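You operate a simulated robot arm through the tools that you are given. There is no shell and no other tool. Be economical: measure what you need, move in short steps, check, and stop when the job is done.

The job below is to be done with a simulated robot arm. You get a single attempt, and the scene is never put back.

Task
Pack the unit that the slip names: seat it in the foam, add the NUTS bag, fold both flaps.

The check looks at the end state, three seconds after you hand in, the way a careful person would. Anything else that was tipped, shoved, dropped, spilled or broken makes it a failure. Flat cloth is picked up by pressing the open fingertips on it (5 to 10 N) and closing them slowly along it; thin cloth reads only 2 to 8 mm in the jaws.

Robot
A 7-joint arm with a two-finger parallel gripper on a trunk, on a base that drives. Base frame: it is fixed to the floor where the robot stands at the start and does not move with it; the origin is under the middle of the robot, x ahead of it, y to its left, z up; the surface under the hand at the start is at about z = 800. Units: mm, degrees, N and s.
With the tool pointing down near the work surface it reaches from about 320 to 740 mm from the robot's upright axis, wherever it stands. Its first joint turns from -143.0 to 143.0 degrees. Places, roughly: carton flap by the strips [600, -100, 1000]; carton flap by the table end [600, 300, 1000]; grey bag [-750, -2250, 500]; low foam in the small carton [600, 100, 900]; pocket in the foam [600, 0, 900]. Payload 3 kg.
The tool frame sits at the grasp point between the pads (the TCP): z along the fingers, y along the line on which they close. The tips reach 30 mm beyond it. Largest opening 94 mm; finger width 28, thickness 10; the body of the gripper, 50 by 96 mm, starts 55 mm behind the TCP.
Orientation is that of the tool frame in the base frame, as [roll, pitch, yaw] about the fixed x, y, z axes, in that order (R = Rz(yaw) Ry(pitch) Rx(roll)). With the fingers straight down and closing along the base's y, the tool's x points along the base's -x, its y along +y and its z along -z.

Tools
- The arm moves only by the tool apply_moves. Its argument "targets" is a list of rows, each an object of numbers (a shift or turn left out is 0, a gripper value left out holds the last): "x", "y", "z": the shift along the base's x, y, z in mm; "wx", "wy", "wz": the turn, a rotation vector about the base's x, y, z in degrees; "grip": the finger opening in mm, from 0 to 94. In form: [{"x": .., "y": .., "z": .., "wx": .., "wy": .., "wz": .., "grip": ..}, ...]. A call has 1 to 8 rows; each row shifts and turns the commanded pose from where the row before left it. Each row takes 0.2 s and may step no farther than 50 mm and 8.6 degrees from the row before; otherwise, or with a gripper value out of range, the whole call is refused. Where a pose cannot be reached the arm comes as near as it can. A force on the tool above 90 N (or 10 N above the force at the start of the call, whichever is more), or a blocked arm, ends the call early, and 0.2 s more pass. Each finger travels about 45 mm/s and halts on what it meets, pressing with about 21 N; the grip force reading is that of the motor and also rises with nothing between the fingers. The clock runs only during rows and for 0.2 s after the last one: add rows that do not move to give the fingers time. The reply holds the time, the measured pose of the TCP, the force on the tool along the base axes, the opening and the grip force, in the units named above and with some noise, with the torque about the TCP (base axes, N m) and any sound that the robot's microphone picked up, and new pictures: "views" is both (left out), scene, wrist or none.
- Cameras (640 x 400 px; columns grow to the right, rows downward): "scene" is now at [51.9, 138.2, 1747.5]; the picture's right is [-0.04, -1.00, -0.00], its down [-0.77, 0.03, -0.64] and it looks along [0.63, -0.02, -0.77] (base axes); focal length 261 px, centre (320, 200). "wrist" rides on the gripper at [76, 14, -103] in the tool frame; the picture's right is [-0.18, 0.98, 0.00], its down [-0.75, -0.14, -0.64] and it looks along [-0.63, -0.12, 0.77] (tool axes); focal length 243 px, centre (320, 200). There is no depth. A picture from a camera that has moved, and an enlarged one, comes with that camera's place and axes in the base frame and with its lens.
- move_column(by): slides the trunk up (or, below 0, down) by that many mm; the arm and the scene camera ride with it, the base frame stays. It gives what a move gives, with no picture.
- drive_base(legs): drives the robot by 1 to 6 legs, each [ahead, left, turn to the left] in mm, mm and degrees, along the robot's own axes; the way and the turn of a leg run together, so that a leg with both is an arc; at most 1500 mm and 180 degrees a leg. The arm and the cameras ride along, it lands a little off, and it stops where it bumps. It gives what a move gives, and a new picture of the scene camera.
- turn_head(pan, tilt): turns the head with the scene camera to pan (to the left, within 143 degrees either way) and tilt (down, from -29 to 69), counted from straight ahead of the robot. It gives what a move gives, and a new picture of the scene camera.
- enlarge(camera, box): a new picture of the part [left, top, right, bottom] of that camera's present view, enlarged. No time passes.
- hand_in(): hands the job in; it is judged then, once.

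Go step by step. Nothing tells you exact positions but the pictures and the camera data: compare them with the known pose of the tool, close in by small moves and look again before you grip or let go. The budget is 120 turns and 260 pictures, counting those below and the enlarged ones. Unless the task says otherwise, let go and move clear before handing in, and close with one line.

The tools are called after "Request:" by a JSON object that holds its "op" and its "data". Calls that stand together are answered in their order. apply_moves: Moves the arm, as the interface text tells. Its arguments: {"type":"object","properties":{"targets":{"type":"array","items":{"type":"object","properties":{"x":{"type":"number"},"y":{"type":"number"},"z":{"type":"number"},"wx":{"type":"number"},"wy":{"type":"number"},"wz":{"type":"number"},"grip":{"type":"number"}}}},"views":{"type":"string","enum":["both","scene","wrist","none"]}},"required":["targets"]} The other tools are called the same way: move_column (by) slides the trunk up or down; drive_base (legs) drives the base; turn_head (pan, tilt) turns the head that bears the scene camera; enlarge (camera, box) takes an enlarged picture of a part of a camera's view; hand_in () hands the job in.

At the start:

```text
time_s: 0.0
ee_pos: [569.9, -141.8, 1235.5]
tcp_rot: [-179.9, -0.1, -179.9]
ft_force: [0.7, 0.2, -0.4]
ft_torque: [-0.01, 0.01, -0.02]
opening: 93.7
gripper_force: 0.0
trunk travel left (down, up): [-200.0, 190.0]
robot x, y, heading: [-0.5, 1.6, -0.1]
head pan, tilt: [-2.3, 50.4]
```

scene: 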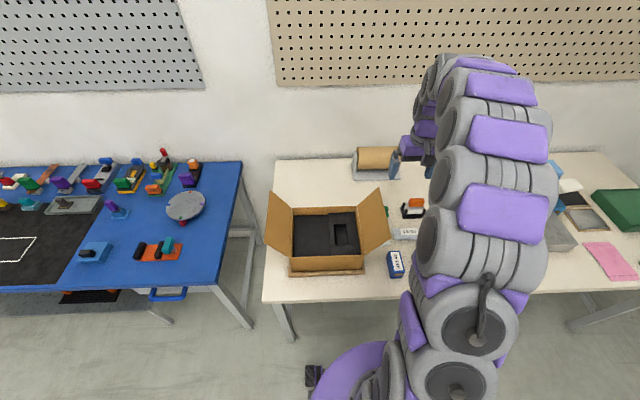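
wrist: 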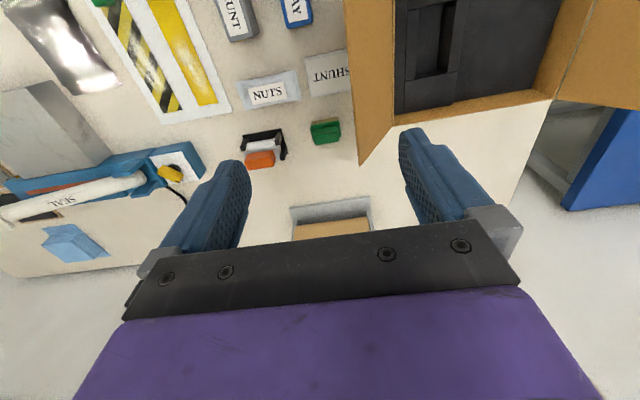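

I see the open carton with foam, a slip, labelled units and a NUTS bag near it. I'll enlarge the wrist view to read them.

Request:
{"op": "enlarge", "data": {"camera": "wrist", "box": [160, 0, 420, 180]}}

Request:
{"op": "enlarge", "data": {"camera": "scene", "box": [250, 140, 440, 290]}}

```text
2.22 times, centred on (290, 90) of wrist
camera zoom: at [493.4, -128.6, 1336.4], right [0.18, 0.98, 0.0], down [0.75, -0.14, 0.64], along [0.63, -0.12, -0.77], focal length 539 px, centre (387, 444)
```

zoom: 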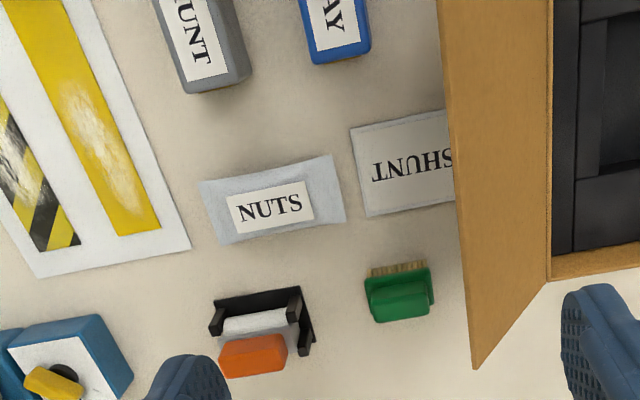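

```text
2.67 times, centred on (345, 215) of scene
camera zoom: at [51.9, 138.2, 1747.5], right [-0.04, -1.0, 0.0], down [-0.77, 0.03, -0.64], along [0.63, -0.02, -0.77], focal length 696 px, centre (253, 160)
```

zoom: 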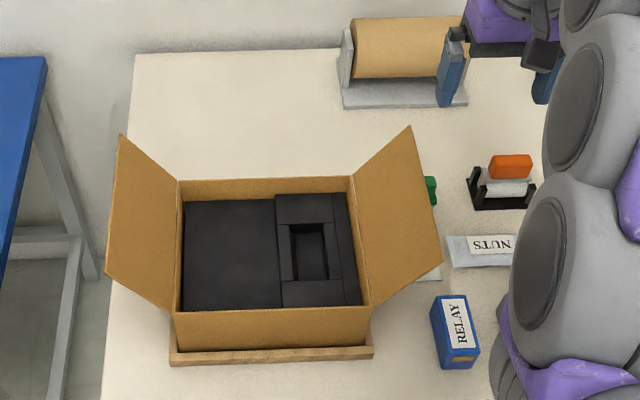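

The slip reads SHUNT; the grey SHUNT box is at the edge of the wrist view and the NUTS bag is at about (630,-262). I'll pull the hand back to see the SHUNT box.

Request:
{"op": "apply_moves", "data": {"targets": [{"x": -40, "y": -40}, {"x": -40, "y": -40}, {"x": -40, "y": -40}, {"x": -30, "y": -20}, {}]}}

```text
refused: row 1 steps farther than a row can; nothing moved
```

Steps must stay within 50 mm in total length, so I'll resend with smaller ones.

Request:
{"op": "apply_moves", "data": {"targets": [{"x": -35, "y": -35}, {"x": -35, "y": -35}, {"x": -35, "y": -35}, {"x": -35, "y": -35}, {}, {}]}}

```text
time_s: 1.4
ee_pos: [427.3, -276.6, 1237.4]
tcp_rot: [-180.0, 0.1, -180.0]
ft_force: [0.9, -0.6, 0.2]
ft_torque: [0.0, -0.03, -0.02]
opening: 94.4
gripper_force: 0.2
trunk travel left (down, up): [-200.0, 190.0]
robot x, y, heading: [0.6, -1.6, -0.5]
head pan, tilt: [-2.3, 50.4]
camera scene: at [50.1, 137.5, 1747.6], right [-0.04, -1.0, 0.0], down [-0.77, 0.03, -0.64], along [0.64, -0.02, -0.77], focal length 261 px, centre (320, 200)
camera wrist: at [350.3, -264.6, 1339.0], right [0.18, 0.98, 0.0], down [0.75, -0.14, 0.64], along [0.63, -0.12, -0.77], focal length 243 px, centre (320, 200)
```

scene: 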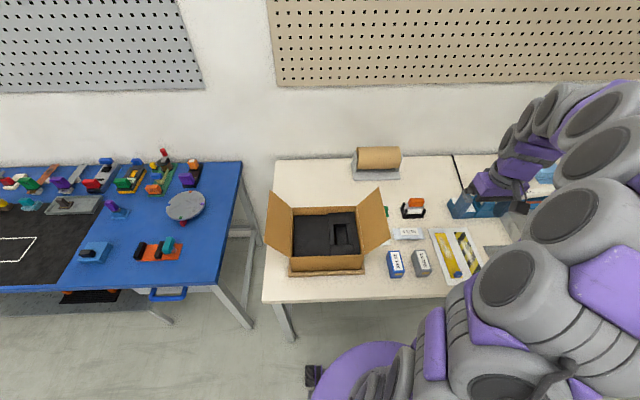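
wrist: 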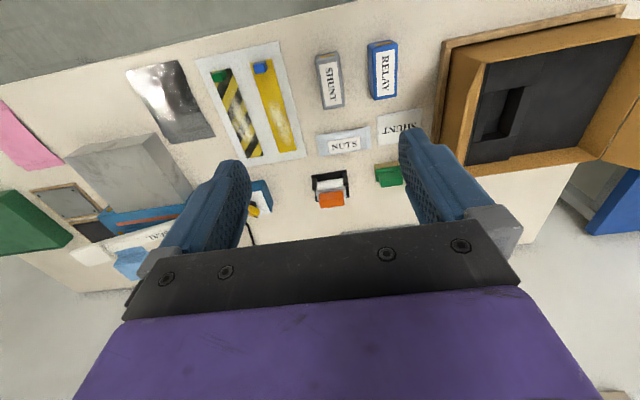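

Request:
{"op": "enlarge", "data": {"camera": "wrist", "box": [190, 20, 440, 170]}}

Request:
{"op": "enlarge", "data": {"camera": "scene", "box": [260, 180, 500, 300]}}

Request:
{"op": "enlarge", "data": {"camera": "wrist", "box": [420, 0, 640, 180]}}

Request:
{"op": "enlarge", "data": {"camera": "scene", "box": [260, 180, 400, 285]}}

```text
2.56 times, centred on (315, 95) of wrist
camera zoom: at [350.3, -264.6, 1339.0], right [0.18, 0.98, 0.0], down [0.75, -0.14, 0.64], along [0.63, -0.12, -0.77], focal length 621 px, centre (333, 469)
```

zoom: 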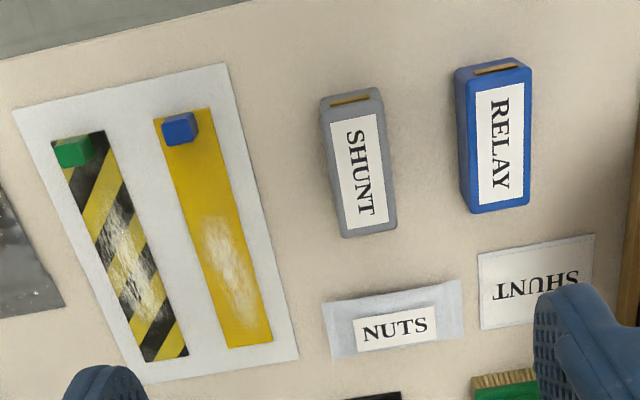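

```text
2.67 times, centred on (380, 240) of scene
camera zoom: at [50.1, 137.5, 1747.6], right [-0.04, -1.0, 0.0], down [-0.77, 0.03, -0.64], along [0.64, -0.02, -0.77], focal length 696 px, centre (160, 93)
```

zoom: 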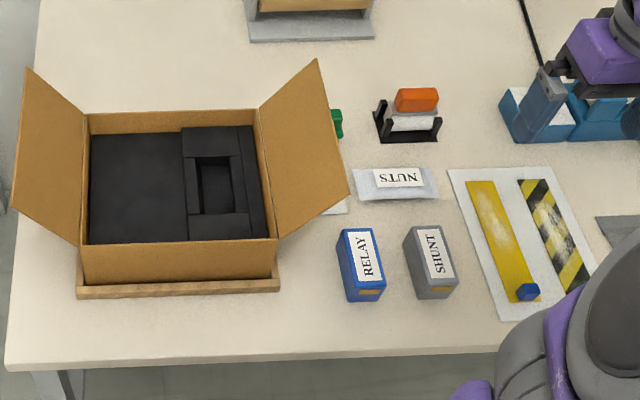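

```text
2.22 times, centred on (530, 90) of wrist
camera zoom: at [350.3, -264.6, 1339.0], right [0.18, 0.98, 0.0], down [0.75, -0.14, 0.64], along [0.63, -0.12, -0.77], focal length 539 px, centre (-147, 444)
```

zoom: 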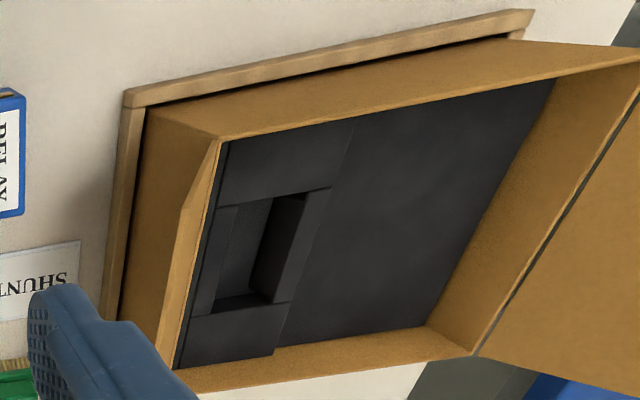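

```text
3.81 times, centred on (330, 232) of scene
camera zoom: at [50.1, 137.5, 1747.6], right [-0.04, -1.0, 0.0], down [-0.77, 0.03, -0.64], along [0.64, -0.02, -0.77], focal length 994 px, centre (282, 76)
```

zoom: 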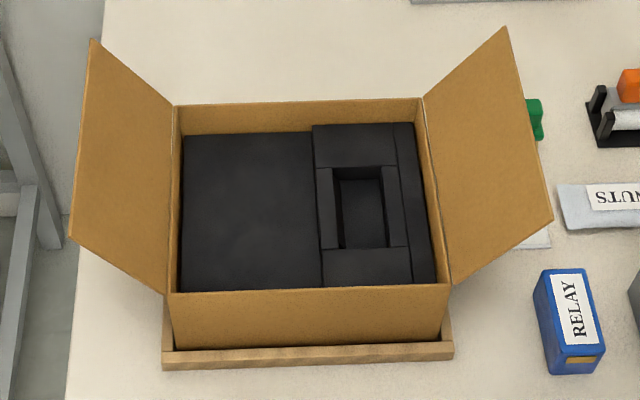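

SHUNT box is near (478,-265), long side along x, yellow mark on its -x end; the NUTS bag is by it. Now I look at the pocket from above for any keying.

Request:
{"op": "apply_moves", "data": {"targets": [{"y": 48}, {"y": 48}, {"y": 48}, {"y": 48}, {"y": 48}, {"y": 20, "x": 10}, {}], "views": "wrist"}}

Request:
{"op": "enlarge", "data": {"camera": "wrist", "box": [220, 0, 480, 180]}}

```text
time_s: 3.0
ee_pos: [438.1, -18.0, 1235.0]
tcp_rot: [179.9, 0.0, 180.0]
ft_force: [0.1, 0.1, 0.2]
ft_torque: [0.0, -0.01, -0.01]
opening: 93.9
gripper_force: 0.1
trunk travel left (down, up): [-200.0, 190.0]
robot x, y, heading: [-1.2, -0.6, -0.0]
head pan, tilt: [-2.3, 50.4]
camera wrist: at [361.3, -4.9, 1337.6], right [0.18, 0.98, 0.0], down [0.75, -0.14, 0.64], along [0.63, -0.12, -0.77], focal length 243 px, centre (320, 200)
```

wrist: 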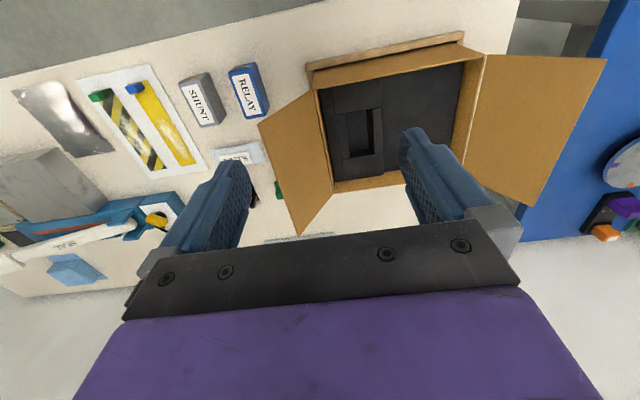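

```text
2.22 times, centred on (350, 90) of wrist
camera zoom: at [361.3, -4.9, 1337.6], right [0.18, 0.98, 0.0], down [0.75, -0.14, 0.64], along [0.63, -0.12, -0.77], focal length 539 px, centre (253, 444)
```

zoom: 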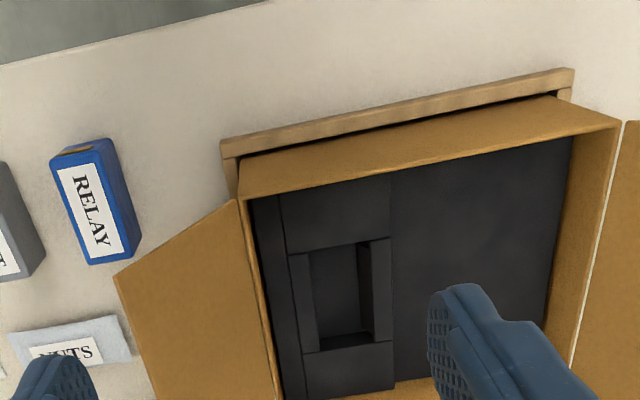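

No keying visible yet. I'll move forward and lower for a closer look straight into the pocket.

Request:
{"op": "apply_moves", "data": {"targets": [{"x": 30, "y": 10, "z": -35}, {"x": 30, "y": 10, "z": -35}, {"x": 25, "y": 5, "z": -35}, {"z": -30}, {}], "views": "both"}}

Request:
{"op": "enlarge", "data": {"camera": "wrist", "box": [200, 40, 460, 220]}}

```text
time_s: 4.2
ee_pos: [524.5, 8.4, 1099.3]
tcp_rot: [180.0, 0.0, -179.9]
ft_force: [0.2, 0.2, -0.2]
ft_torque: [0.01, -0.01, 0.0]
opening: 94.2
gripper_force: 0.1
trunk travel left (down, up): [-200.0, 190.0]
robot x, y, heading: [-1.2, 1.5, 0.0]
head pan, tilt: [-2.3, 50.4]
camera scene: at [51.9, 140.0, 1747.4], right [-0.04, -1.0, 0.0], down [-0.77, 0.03, -0.64], along [0.63, -0.03, -0.77], focal length 261 px, centre (320, 200)
camera wrist: at [447.0, 20.5, 1201.9], right [0.18, 0.98, 0.0], down [0.75, -0.14, 0.64], along [0.63, -0.12, -0.77], focal length 243 px, centre (320, 200)
```

scene: 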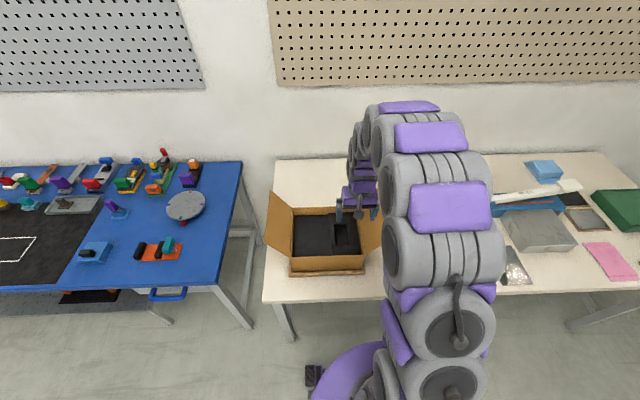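
wrist: 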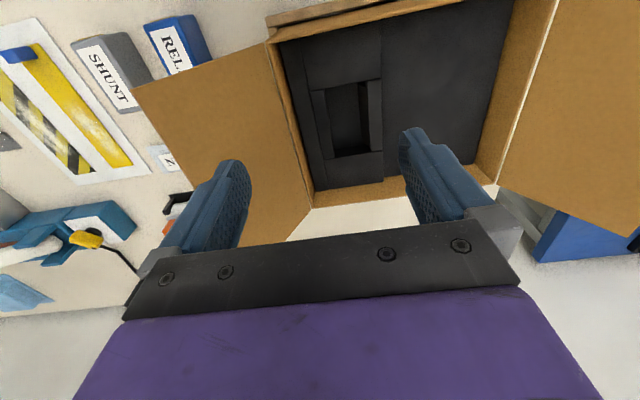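

```text
2.22 times, centred on (330, 130) of wrist
camera zoom: at [447.0, 20.5, 1201.9], right [0.18, 0.98, 0.0], down [0.75, -0.14, 0.64], along [0.63, -0.12, -0.77], focal length 539 px, centre (298, 356)
```

zoom: 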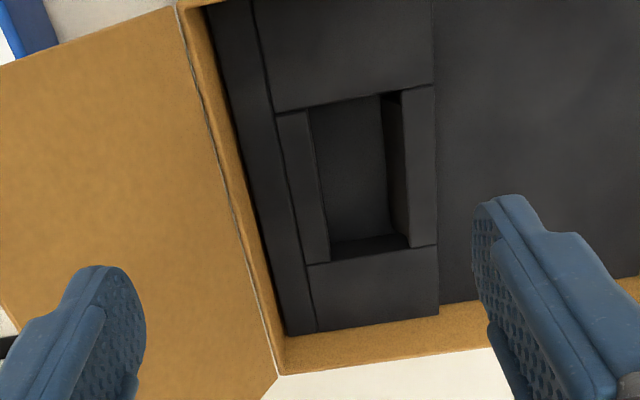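

Request:
{"op": "enlarge", "data": {"camera": "wrist", "box": [300, 60, 400, 160]}}

```text
4.00 times, centred on (350, 110) of wrist
camera zoom: at [447.0, 20.5, 1201.9], right [0.18, 0.98, 0.0], down [0.75, -0.14, 0.64], along [0.63, -0.12, -0.77], focal length 970 px, centre (200, 560)
```

zoom: 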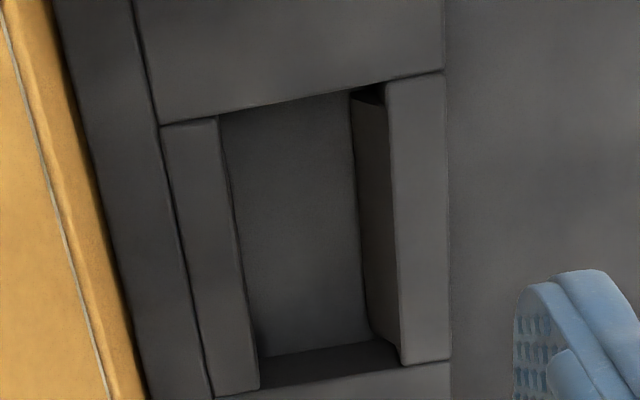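

The pocket is plain, about 91 x 49 mm, centred near (575, 35) with its rim at z≈900, with its long side along x. Now I go to view the SHUNT box closely.

Request:
{"op": "apply_moves", "data": {"targets": [{"z": 45, "y": -15}, {"z": 35, "y": -30}, {"y": -49}, {"y": -49}, {"y": -49}, {"y": -49}, {"y": -31, "x": -35}, {"x": -45}], "views": "none"}}

Request:
{"op": "apply_moves", "data": {"targets": [{"z": -48}, {"z": -48}, {"z": -48}, {"z": -20}, {}], "views": "both"}}

Request:
{"op": "enlarge", "data": {"camera": "wrist", "box": [220, 20, 420, 180]}}

```text
time_s: 6.0
ee_pos: [443.8, -268.6, 1180.4]
tcp_rot: [179.9, 0.0, -179.9]
ft_force: [1.1, -0.1, 0.7]
ft_torque: [-0.04, 0.0, -0.02]
opening: 94.0
gripper_force: 0.2
trunk travel left (down, up): [-200.0, 190.0]
robot x, y, heading: [-1.1, -3.3, -0.1]
head pan, tilt: [-2.3, 50.4]
```

```text
time_s: 7.2
ee_pos: [444.7, -267.3, 1018.1]
tcp_rot: [179.9, 0.1, 180.0]
ft_force: [0.6, 0.0, 0.7]
ft_torque: [0.0, 0.0, 0.04]
opening: 94.2
gripper_force: 0.0
trunk travel left (down, up): [-200.0, 190.0]
robot x, y, heading: [-1.5, 2.5, -0.1]
head pan, tilt: [-2.3, 50.4]
camera scene: at [51.3, 136.4, 1747.7], right [-0.04, -1.0, 0.0], down [-0.77, 0.03, -0.64], along [0.63, -0.02, -0.77], focal length 261 px, centre (320, 200)
camera wrist: at [367.3, -254.9, 1119.8], right [0.18, 0.98, 0.0], down [0.75, -0.14, 0.64], along [0.63, -0.12, -0.77], focal length 243 px, centre (320, 200)
```

scene: 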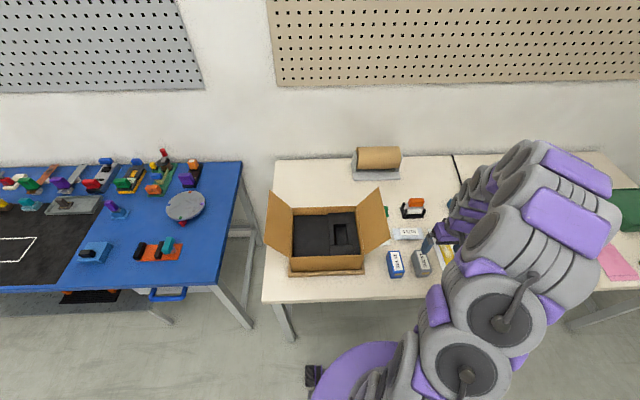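
wrist: 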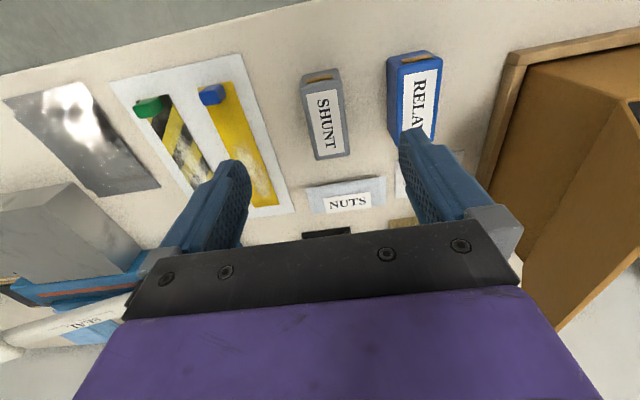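

```text
2.50 times, centred on (320, 100) of wrist
camera zoom: at [367.3, -254.9, 1119.8], right [0.18, 0.98, 0.0], down [0.75, -0.14, 0.64], along [0.63, -0.12, -0.77], focal length 606 px, centre (320, 450)
```

zoom: 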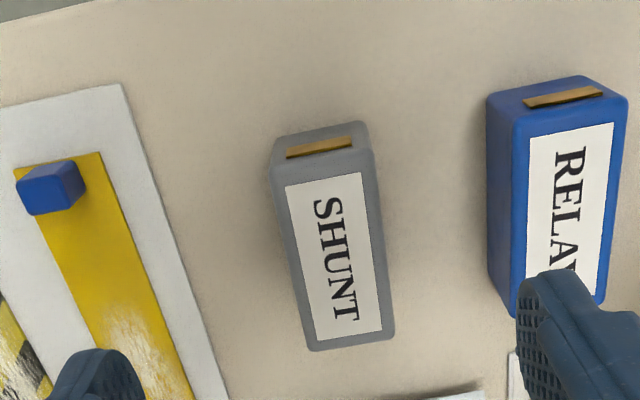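

SHUNT box: centre about (478,-266.5), 87 x 42 mm, top near z 852, aligned with the axes. I'll come over it with the fingers at 72 mm and descend partway.

Request:
{"op": "apply_moves", "data": {"targets": [{"x": 33.3, "y": 0.5, "grip": 72}, {"z": -40}, {"z": -40}, {"z": -35}, {}], "views": "wrist"}}

Request:
{"op": "enlarge", "data": {"camera": "wrist", "box": [180, 60, 460, 260]}}

```text
time_s: 8.4
ee_pos: [478.2, -269.1, 901.8]
tcp_rot: [179.9, 0.1, 180.0]
ft_force: [0.4, 0.2, -0.3]
ft_torque: [-0.01, -0.04, -0.03]
opening: 72.0
gripper_force: 0.0
trunk travel left (down, up): [-200.0, 190.0]
robot x, y, heading: [4.9, -0.5, -0.3]
head pan, tilt: [-2.3, 50.4]
camera wrist: at [400.6, -256.3, 1003.1], right [0.18, 0.98, 0.0], down [0.75, -0.14, 0.64], along [0.63, -0.12, -0.77], focal length 243 px, centre (320, 200)
```

wrist: 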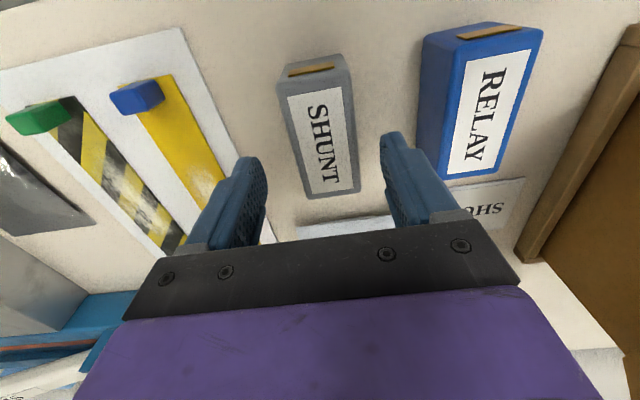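

```text
2.00 times, centred on (320, 160) of wrist
camera zoom: at [400.6, -256.3, 1003.1], right [0.18, 0.98, 0.0], down [0.75, -0.14, 0.64], along [0.63, -0.12, -0.77], focal length 485 px, centre (320, 280)
```

zoom: 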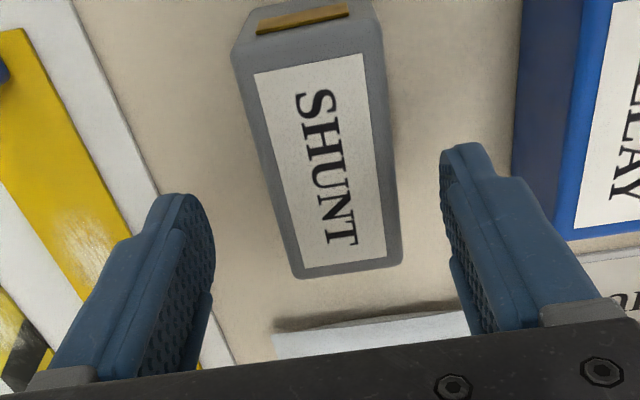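

The box is centred between the fingers. I lower to about 25 mm of overlap and close.

Request:
{"op": "apply_moves", "data": {"targets": [{"x": 2, "y": 2, "z": -25}, {"z": -20}, {}, {"grip": 55}, {"grip": 40}, {"grip": 35}, {"grip": 35}, {}], "views": "wrist"}}

```text
time_s: 10.2
ee_pos: [479.5, -267.3, 856.9]
tcp_rot: [179.8, 0.0, -180.0]
ft_force: [0.5, 0.3, 0.2]
ft_torque: [-0.03, -0.05, 0.02]
opening: 49.2
gripper_force: 21.2
trunk travel left (down, up): [-200.0, 190.0]
robot x, y, heading: [-0.1, 0.7, 0.1]
head pan, tilt: [-2.3, 50.4]
camera wrist: at [402.3, -253.8, 958.6], right [0.18, 0.98, 0.0], down [0.75, -0.14, 0.64], along [0.63, -0.12, -0.77], focal length 243 px, centre (320, 200)
```

wrist: 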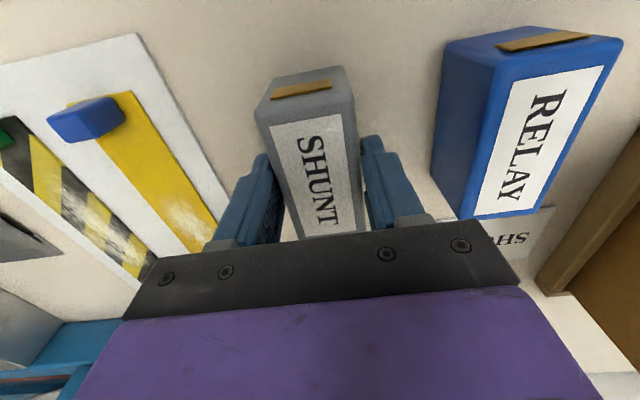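

Gripped at 49 mm. Lift straight up.

Request:
{"op": "apply_moves", "data": {"targets": [{"z": 20}, {"z": 40}, {"z": 45}, {"z": 45}, {"z": 45}, {"z": 45}, {"z": 40}, {}], "views": "both"}}

```text
time_s: 12.0
ee_pos: [478.8, -267.9, 1137.0]
tcp_rot: [179.9, 0.0, -179.9]
ft_force: [0.5, 0.2, -1.5]
ft_torque: [0.0, -0.03, -0.02]
opening: 49.2
gripper_force: 21.1
trunk travel left (down, up): [-200.0, 190.0]
robot x, y, heading: [-3.1, 1.3, -0.1]
head pan, tilt: [-2.3, 50.4]
camera scene: at [52.3, 136.8, 1747.6], right [-0.04, -1.0, 0.0], down [-0.77, 0.03, -0.63], along [0.63, -0.02, -0.77], focal length 261 px, centre (320, 200)
camera wrist: at [402.0, -255.9, 1239.0], right [0.18, 0.98, 0.0], down [0.75, -0.14, 0.64], along [0.63, -0.12, -0.77], focal length 243 px, centre (320, 200)
```

scene: 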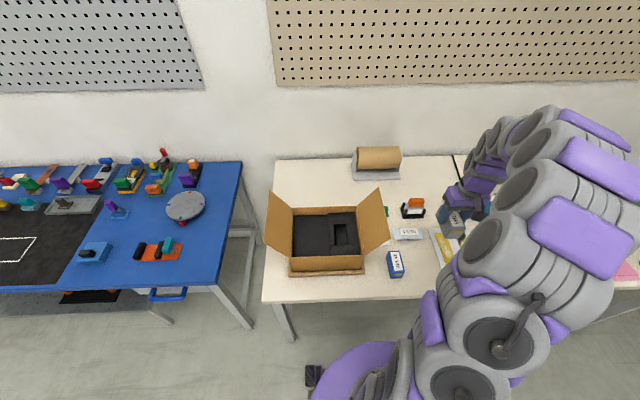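
wrist: 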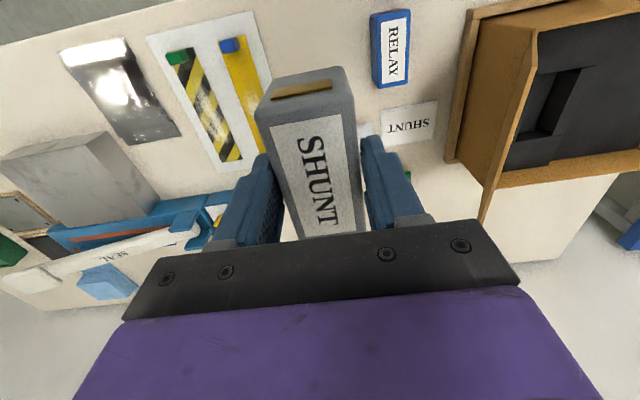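

Holding the SHUNT box. I raise it clear of the flap and carry it over the pocket.

Request:
{"op": "apply_moves", "data": {"targets": [{"z": 45}, {"x": 20, "y": 44}, {"x": 20, "y": 44}, {"x": 20, "y": 44}, {"x": 20, "y": 44}, {"x": 15, "y": 44}, {"y": 49}, {"y": 33}], "views": "none"}}

Request:
{"op": "apply_moves", "data": {"targets": [{"z": -45}, {"z": -45}, {}], "views": "both"}}

Request:
{"op": "enlarge", "data": {"camera": "scene", "box": [260, 170, 400, 285]}}

Request:
{"op": "enlarge", "data": {"camera": "wrist", "box": [180, 20, 460, 240]}}

```text
time_s: 13.8
ee_pos: [572.6, 40.0, 1178.7]
tcp_rot: [-179.9, 0.0, -179.9]
ft_force: [0.3, 0.5, -2.9]
ft_torque: [0.0, 0.01, -0.03]
opening: 49.4
gripper_force: 20.8
trunk travel left (down, up): [-200.0, 190.0]
robot x, y, heading: [-3.7, 0.7, -0.1]
head pan, tilt: [-2.3, 50.4]
```

```text
time_s: 14.6
ee_pos: [572.1, 37.0, 1093.3]
tcp_rot: [-180.0, 0.1, 180.0]
ft_force: [-0.7, 0.5, -3.1]
ft_torque: [0.03, 0.03, 0.0]
opening: 49.4
gripper_force: 21.0
trunk travel left (down, up): [-200.0, 190.0]
robot x, y, heading: [2.4, 2.2, -0.3]
head pan, tilt: [-2.3, 50.4]
camera scene: at [52.0, 140.5, 1747.4], right [-0.04, -1.0, 0.0], down [-0.77, 0.03, -0.64], along [0.63, -0.03, -0.77], focal length 261 px, centre (320, 200)
camera wrist: at [494.9, 50.0, 1194.1], right [0.18, 0.98, 0.0], down [0.75, -0.14, 0.64], along [0.63, -0.12, -0.77], focal length 243 px, centre (320, 200)
```

scene: 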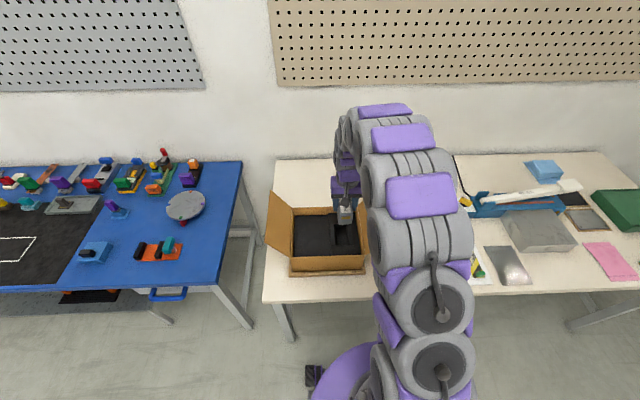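
wrist: 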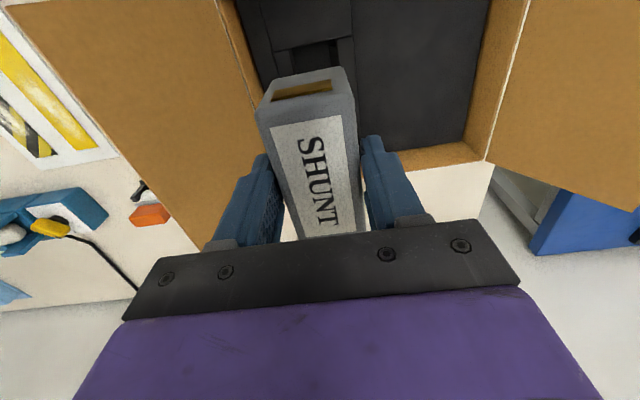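

```text
3.48 times, centred on (330, 228) of scene
camera zoom: at [52.0, 140.5, 1747.4], right [-0.04, -1.0, 0.0], down [-0.77, 0.03, -0.64], along [0.63, -0.03, -0.77], focal length 908 px, centre (285, 104)
```

zoom: 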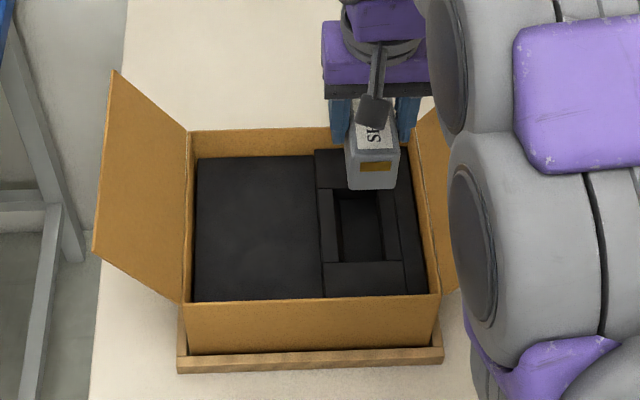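

```text
1.82 times, centred on (320, 130) of wrist
camera zoom: at [494.9, 50.0, 1194.1], right [0.18, 0.98, 0.0], down [0.75, -0.14, 0.64], along [0.63, -0.12, -0.77], focal length 441 px, centre (320, 327)
```

zoom: 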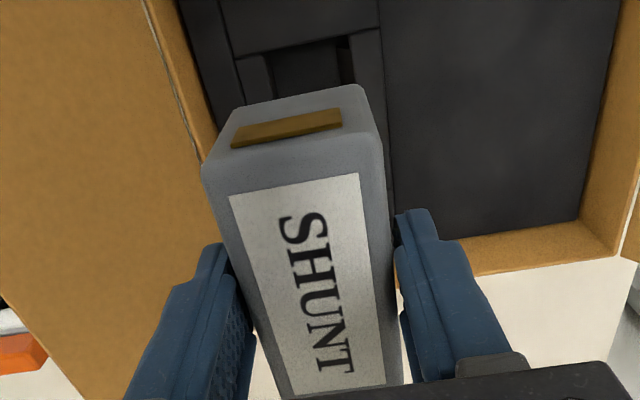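

Box is about over the pocket; I correct by a couple of mm and lower until the bottom is just above the foam.

Request:
{"op": "apply_moves", "data": {"targets": [{"x": 2.5, "y": -1, "z": -40}, {"z": -40}, {"z": -35}, {}, {}], "views": "both"}}

Request:
{"op": "enlarge", "data": {"camera": "scene", "box": [300, 180, 400, 270]}}

Request:
{"op": "enlarge", "data": {"camera": "wrist", "box": [200, 0, 460, 200]}}

```text
time_s: 15.8
ee_pos: [575.5, 37.5, 976.3]
tcp_rot: [180.0, 0.1, -180.0]
ft_force: [-0.8, 0.8, -2.4]
ft_torque: [0.03, -0.01, 0.0]
opening: 49.2
gripper_force: 21.1
trunk travel left (down, up): [-200.0, 190.0]
robot x, y, heading: [0.5, 1.4, -0.2]
head pan, tilt: [-2.3, 50.4]
camera scene: at [53.5, 140.2, 1747.3], right [-0.04, -1.0, 0.0], down [-0.77, 0.03, -0.63], along [0.63, -0.03, -0.77], focal length 261 px, centre (320, 200)
camera wrist: at [497.9, 50.4, 1078.6], right [0.18, 0.98, 0.0], down [0.75, -0.14, 0.64], along [0.63, -0.12, -0.77], focal length 243 px, centre (320, 200)
```

scene: 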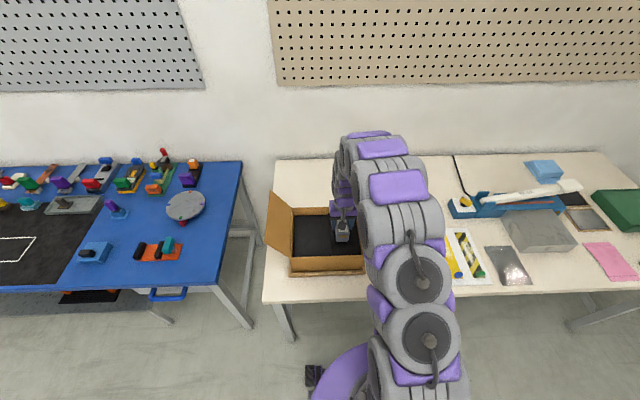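
wrist: 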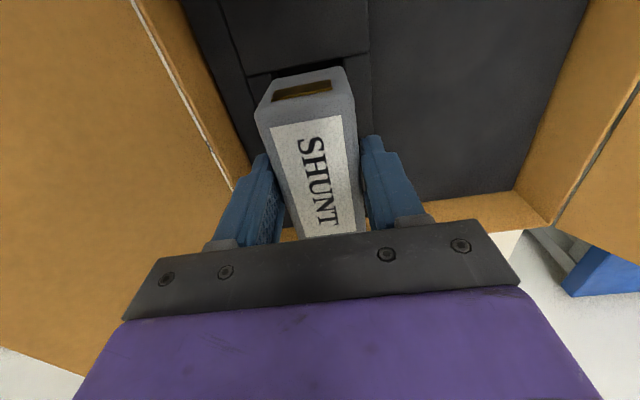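

```text
4.44 times, centred on (350, 225) of scene
camera zoom: at [53.5, 140.2, 1747.3], right [-0.04, -1.0, 0.0], down [-0.77, 0.03, -0.63], along [0.63, -0.03, -0.77], focal length 1160 px, centre (187, 89)
```

zoom: 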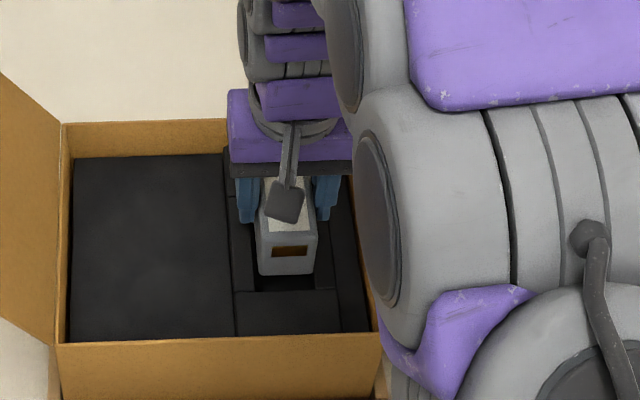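

```text
2.00 times, centred on (330, 100) of wrist
camera zoom: at [497.9, 50.4, 1078.6], right [0.18, 0.98, 0.0], down [0.75, -0.14, 0.64], along [0.63, -0.12, -0.77], focal length 485 px, centre (300, 400)
```

zoom: 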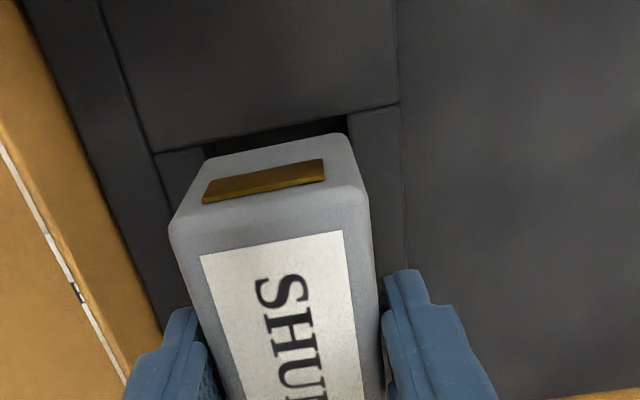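

Box sits about 1.6 mm too far in +y of the pocket and needs a hair of +x. I correct and lower gently with force watch.

Request:
{"op": "apply_moves", "data": {"targets": [{"x": 0.8, "y": -1.6}, {"z": -8}, {"z": -6}, {"z": -5}, {"z": -4}, {}], "views": "wrist"}}

Request:
{"op": "enlarge", "data": {"camera": "wrist", "box": [200, 0, 460, 200]}}

```text
time_s: 17.2
ee_pos: [576.9, 35.1, 953.9]
tcp_rot: [-179.9, 0.0, 180.0]
ft_force: [-0.2, 0.0, -2.4]
ft_torque: [0.04, 0.01, 0.01]
opening: 49.1
gripper_force: 20.7
trunk travel left (down, up): [-200.0, 190.0]
robot x, y, heading: [-1.5, -0.4, 0.0]
head pan, tilt: [-2.3, 50.4]
camera wrist: at [500.2, 48.2, 1054.8], right [0.18, 0.98, 0.0], down [0.75, -0.14, 0.64], along [0.63, -0.12, -0.77], focal length 243 px, centre (320, 200)
```

wrist: 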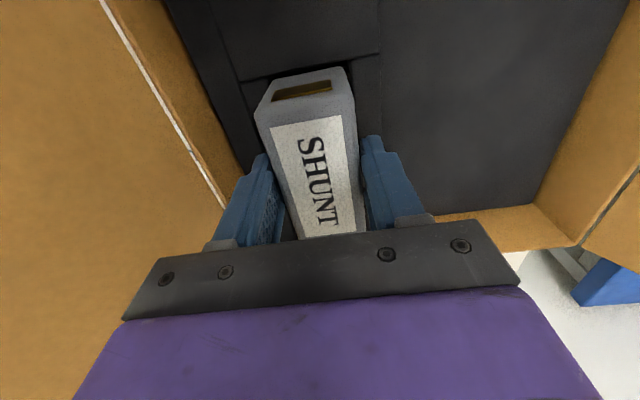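

```text
2.00 times, centred on (330, 100) of wrist
camera zoom: at [500.2, 48.2, 1054.8], right [0.18, 0.98, 0.0], down [0.75, -0.14, 0.64], along [0.63, -0.12, -0.77], focal length 485 px, centre (300, 400)
```

zoom: 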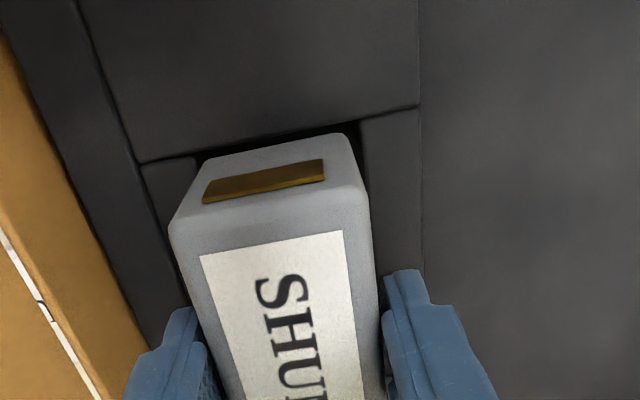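

Centred in y; x shifted 1 mm back. Lowering further in small steps, checking force.

Request:
{"op": "apply_moves", "data": {"targets": [{"x": -1, "z": -3}, {"z": -3}, {"z": -3}, {}], "views": "wrist"}}

Request:
{"op": "enlarge", "data": {"camera": "wrist", "box": [200, 0, 460, 200]}}

```text
time_s: 18.2
ee_pos: [576.1, 36.6, 943.5]
tcp_rot: [-179.9, 0.0, 180.0]
ft_force: [1.9, -0.7, -2.5]
ft_torque: [-0.04, -0.13, -0.1]
opening: 49.2
gripper_force: 20.9
trunk travel left (down, up): [-200.0, 190.0]
robot x, y, heading: [0.8, -1.2, 0.1]
head pan, tilt: [-2.3, 50.4]
camera wrist: at [499.2, 47.9, 1045.4], right [0.18, 0.98, 0.0], down [0.75, -0.14, 0.64], along [0.63, -0.12, -0.77], focal length 243 px, centre (320, 200)
```

wrist: 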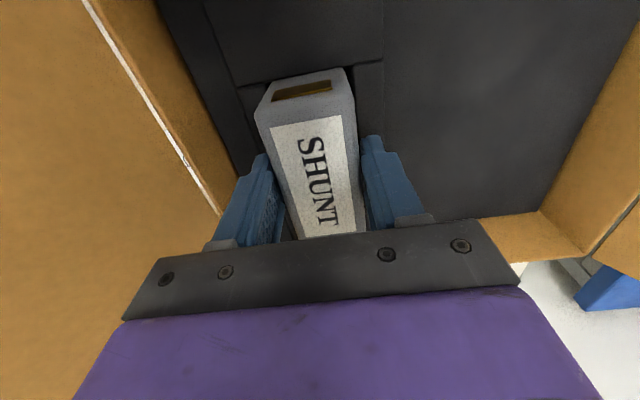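

```text
2.00 times, centred on (330, 100) of wrist
camera zoom: at [499.2, 47.9, 1045.4], right [0.18, 0.98, 0.0], down [0.75, -0.14, 0.64], along [0.63, -0.12, -0.77], focal length 485 px, centre (300, 400)
```

zoom: 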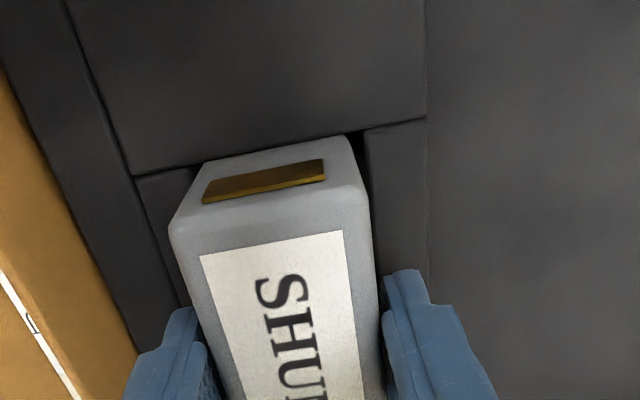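

Entering the pocket, lightly touching its near edge; adjust by under 1 mm and continue down.

Request:
{"op": "apply_moves", "data": {"targets": [{"x": 0.8, "y": 0.7}, {"z": -3}, {"z": -3}, {"z": -3}, {}], "views": "wrist"}}

Request:
{"op": "enlarge", "data": {"camera": "wrist", "box": [200, 0, 460, 200]}}

```text
time_s: 19.4
ee_pos: [576.5, 35.5, 934.5]
tcp_rot: [-179.9, 0.0, 180.0]
ft_force: [0.0, -5.3, -2.5]
ft_torque: [-0.29, 0.04, 0.0]
opening: 49.1
gripper_force: 21.0
trunk travel left (down, up): [-200.0, 190.0]
robot x, y, heading: [-2.7, -0.0, 0.0]
head pan, tilt: [-2.3, 50.4]
camera wrist: at [499.4, 47.3, 1036.0], right [0.18, 0.98, 0.0], down [0.75, -0.14, 0.64], along [0.63, -0.12, -0.77], focal length 243 px, centre (320, 200)
```

wrist: 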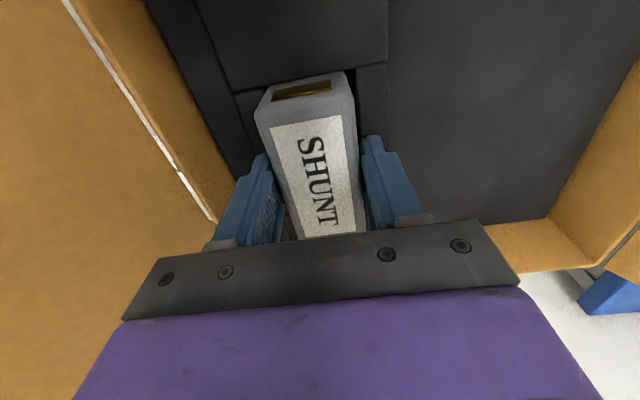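

```text
2.00 times, centred on (330, 100) of wrist
camera zoom: at [499.4, 47.3, 1036.0], right [0.18, 0.98, 0.0], down [0.75, -0.14, 0.64], along [0.63, -0.12, -0.77], focal length 485 px, centre (300, 400)
```

zoom: 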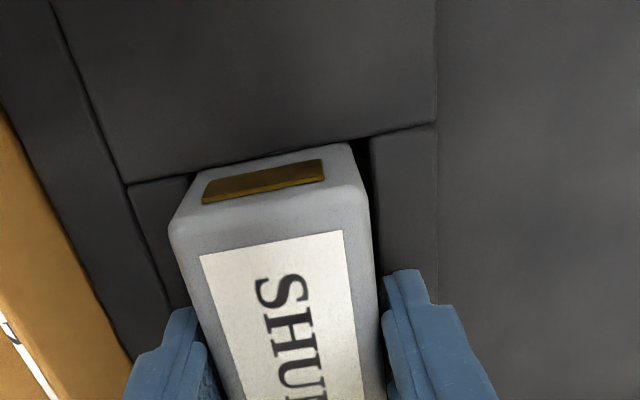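

Now lightly touching the +y wall; back 0.7 mm in y and on down.

Request:
{"op": "apply_moves", "data": {"targets": [{"y": -0.8}, {"z": -3}, {"z": -3}, {}], "views": "wrist"}}

Request:
{"op": "enlarge", "data": {"camera": "wrist", "box": [200, 0, 460, 200]}}

```text
time_s: 20.4
ee_pos: [576.6, 35.8, 928.4]
tcp_rot: [180.0, 0.1, 179.9]
ft_force: [-0.8, -2.5, -0.3]
ft_torque: [-0.12, -0.01, 0.0]
opening: 49.4
gripper_force: 21.3
trunk travel left (down, up): [-200.0, 190.0]
robot x, y, heading: [-2.0, 1.9, 0.1]
head pan, tilt: [-2.3, 50.4]
camera wrist: at [500.1, 46.7, 1030.0], right [0.18, 0.98, 0.0], down [0.75, -0.14, 0.64], along [0.63, -0.12, -0.77], focal length 243 px, centre (320, 200)
```

wrist: 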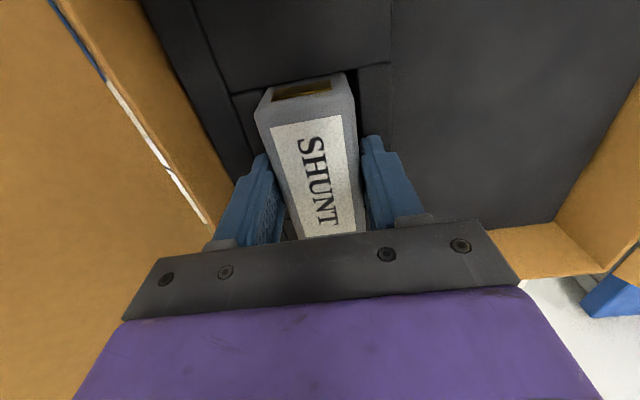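

```text
2.00 times, centred on (330, 100) of wrist
camera zoom: at [500.1, 46.7, 1030.0], right [0.18, 0.98, 0.0], down [0.75, -0.14, 0.64], along [0.63, -0.12, -0.77], focal length 485 px, centre (300, 400)
```

zoom: 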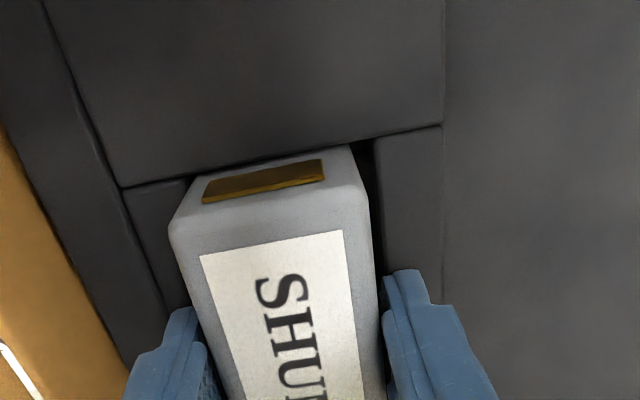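

Request:
{"op": "apply_moves", "data": {"targets": [{"y": -0.4}, {"z": -3}, {"z": -2}, {}], "views": "none"}}

```text
time_s: 21.4
ee_pos: [577.0, 32.4, 925.7]
tcp_rot: [180.0, 0.3, -180.0]
ft_force: [3.0, -0.4, 30.1]
ft_torque: [0.14, 0.28, 0.02]
opening: 49.2
gripper_force: 20.9
trunk travel left (down, up): [-200.0, 190.0]
robot x, y, heading: [-2.1, 0.1, -0.1]
head pan, tilt: [-2.3, 50.4]
```

Contact at 30 N: either the box reached the floor or the fingertips met the foam. Look.

Request:
{"op": "enlarge", "data": {"camera": "wrist", "box": [220, 60, 440, 260]}}

Request:
{"op": "enlarge", "data": {"camera": "scene", "box": [310, 190, 390, 260]}}

```text
2.00 times, centred on (330, 160) of wrist
camera zoom: at [499.3, 46.2, 1027.5], right [0.18, 0.98, 0.0], down [0.75, -0.14, 0.65], along [0.63, -0.12, -0.76], focal length 485 px, centre (300, 280)
```

zoom: 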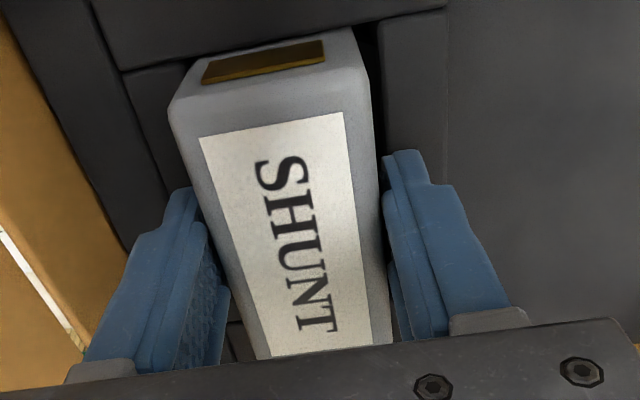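

```text
5.71 times, centred on (350, 225) of scene
camera zoom: at [47.8, 139.7, 1748.0], right [-0.04, -1.0, 0.0], down [-0.77, 0.03, -0.64], along [0.64, -0.03, -0.77], focal length 1491 px, centre (149, 57)
```

zoom: 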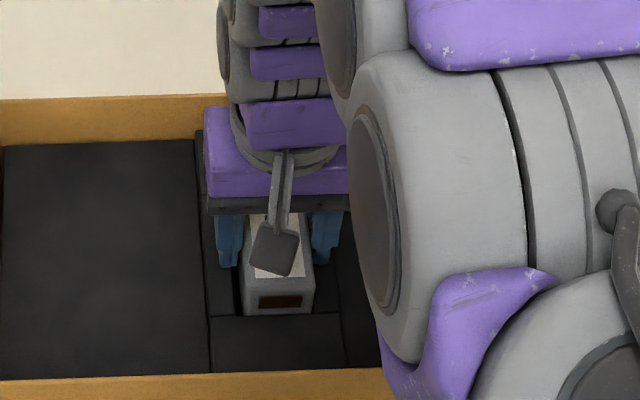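

The fingertips seem to rest on the foam strips. I ease up 2 mm, release slowly and see whether the box sinks.

Request:
{"op": "apply_moves", "data": {"targets": [{"z": 2}, {}, {"grip": 54}, {"grip": 58}, {"grip": 60}, {}], "views": "wrist"}}

Request:
{"op": "enlarge", "data": {"camera": "wrist", "box": [220, 60, 440, 260]}}

```text
time_s: 22.8
ee_pos: [575.9, 33.6, 925.8]
tcp_rot: [180.0, 0.0, 179.9]
ft_force: [1.5, -2.8, 7.1]
ft_torque: [0.05, -0.14, -0.06]
opening: 58.2
gripper_force: 0.1
trunk travel left (down, up): [-200.0, 190.0]
robot x, y, heading: [2.2, 0.0, 0.2]
head pan, tilt: [-2.3, 50.4]
camera wrist: at [499.2, 45.9, 1027.9], right [0.18, 0.98, 0.0], down [0.75, -0.14, 0.64], along [0.63, -0.12, -0.77], focal length 243 px, centre (320, 200)
```

wrist: 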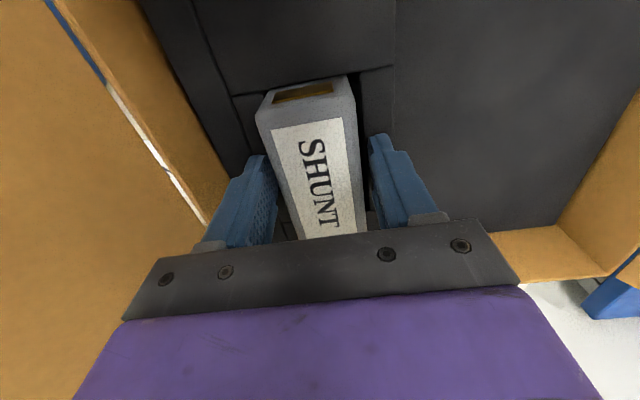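

```text
2.00 times, centred on (330, 160) of wrist
camera zoom: at [499.2, 45.9, 1027.9], right [0.18, 0.98, 0.0], down [0.75, -0.14, 0.64], along [0.63, -0.12, -0.77], focal length 485 px, centre (300, 280)
```

zoom: 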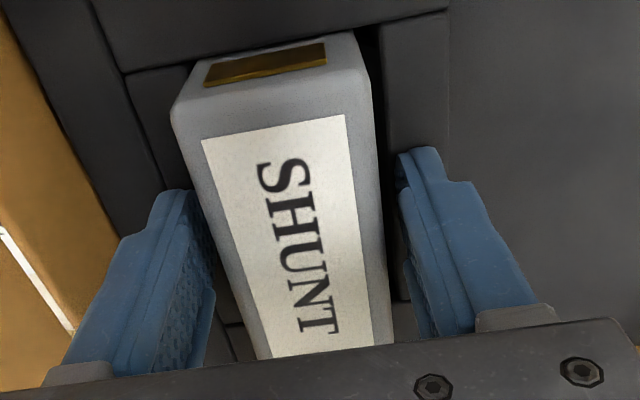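

Released; lifting straight away to view the box.

Request:
{"op": "apply_moves", "data": {"targets": [{"z": 8}, {"grip": 66}, {"z": 40}, {"z": 40}, {"z": 40, "x": -20}, {"x": -40}, {}], "views": "both"}}

Request:
{"op": "enlarge", "data": {"camera": "wrist", "box": [220, 20, 440, 200]}}

Request:
{"op": "enlarge", "data": {"camera": "scene", "box": [300, 190, 390, 270]}}

```text
time_s: 24.4
ee_pos: [518.6, 36.0, 1054.4]
tcp_rot: [180.0, 0.0, 180.0]
ft_force: [1.0, 0.3, 0.6]
ft_torque: [0.0, -0.01, -0.03]
opening: 65.9
gripper_force: 0.0
trunk travel left (down, up): [-200.0, 190.0]
robot x, y, heading: [0.9, -1.0, 0.1]
head pan, tilt: [-2.3, 50.4]
camera scene: at [52.2, 140.3, 1747.3], right [-0.04, -1.0, 0.0], down [-0.77, 0.03, -0.63], along [0.63, -0.03, -0.77], focal length 261 px, centre (320, 200)
camera wrist: at [440.6, 47.1, 1155.5], right [0.18, 0.98, 0.0], down [0.75, -0.14, 0.64], along [0.63, -0.12, -0.77], focal length 243 px, centre (320, 200)
```

scene: 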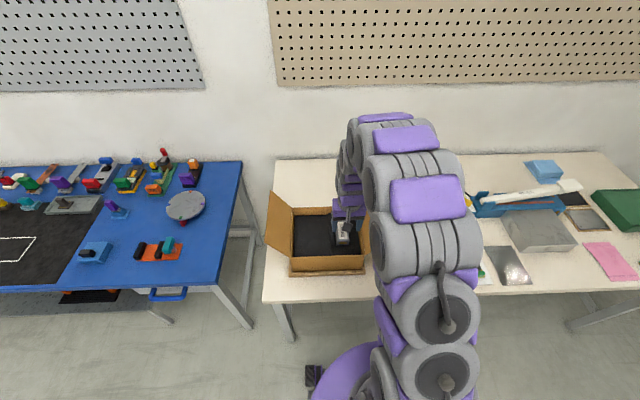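
wrist: 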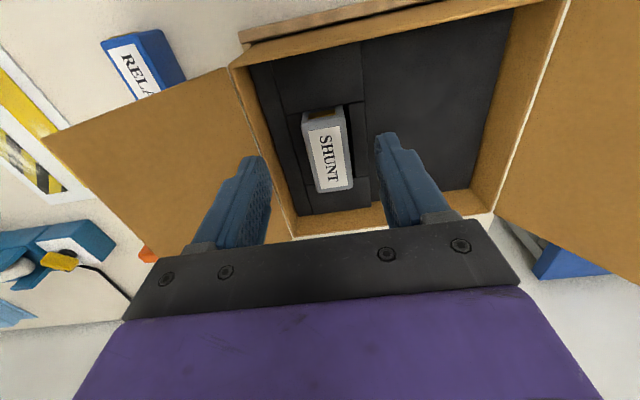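

```text
2.22 times, centred on (330, 110) of wrist
camera zoom: at [440.6, 47.1, 1155.5], right [0.18, 0.98, 0.0], down [0.75, -0.14, 0.64], along [0.63, -0.12, -0.77], focal length 539 px, centre (298, 400)
```

zoom: 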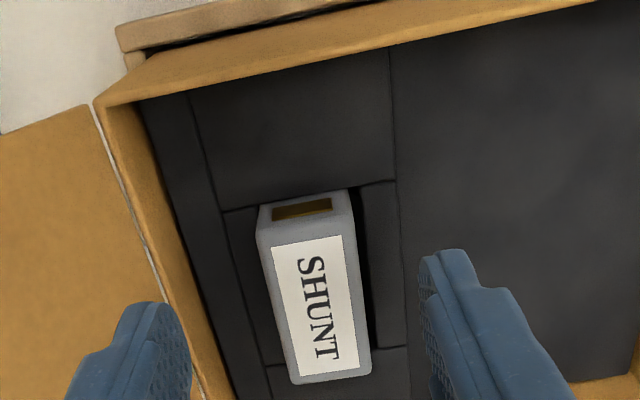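

```text
5.00 times, centred on (345, 230) of scene
camera zoom: at [52.2, 140.3, 1747.3], right [-0.04, -1.0, 0.0], down [-0.77, 0.03, -0.63], along [0.63, -0.03, -0.77], focal length 1305 px, centre (195, 50)
```

zoom: 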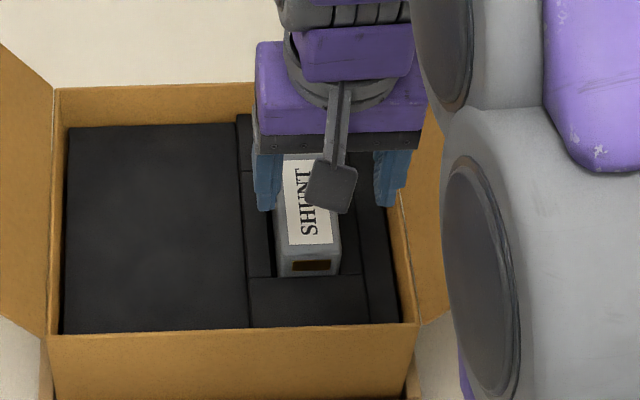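

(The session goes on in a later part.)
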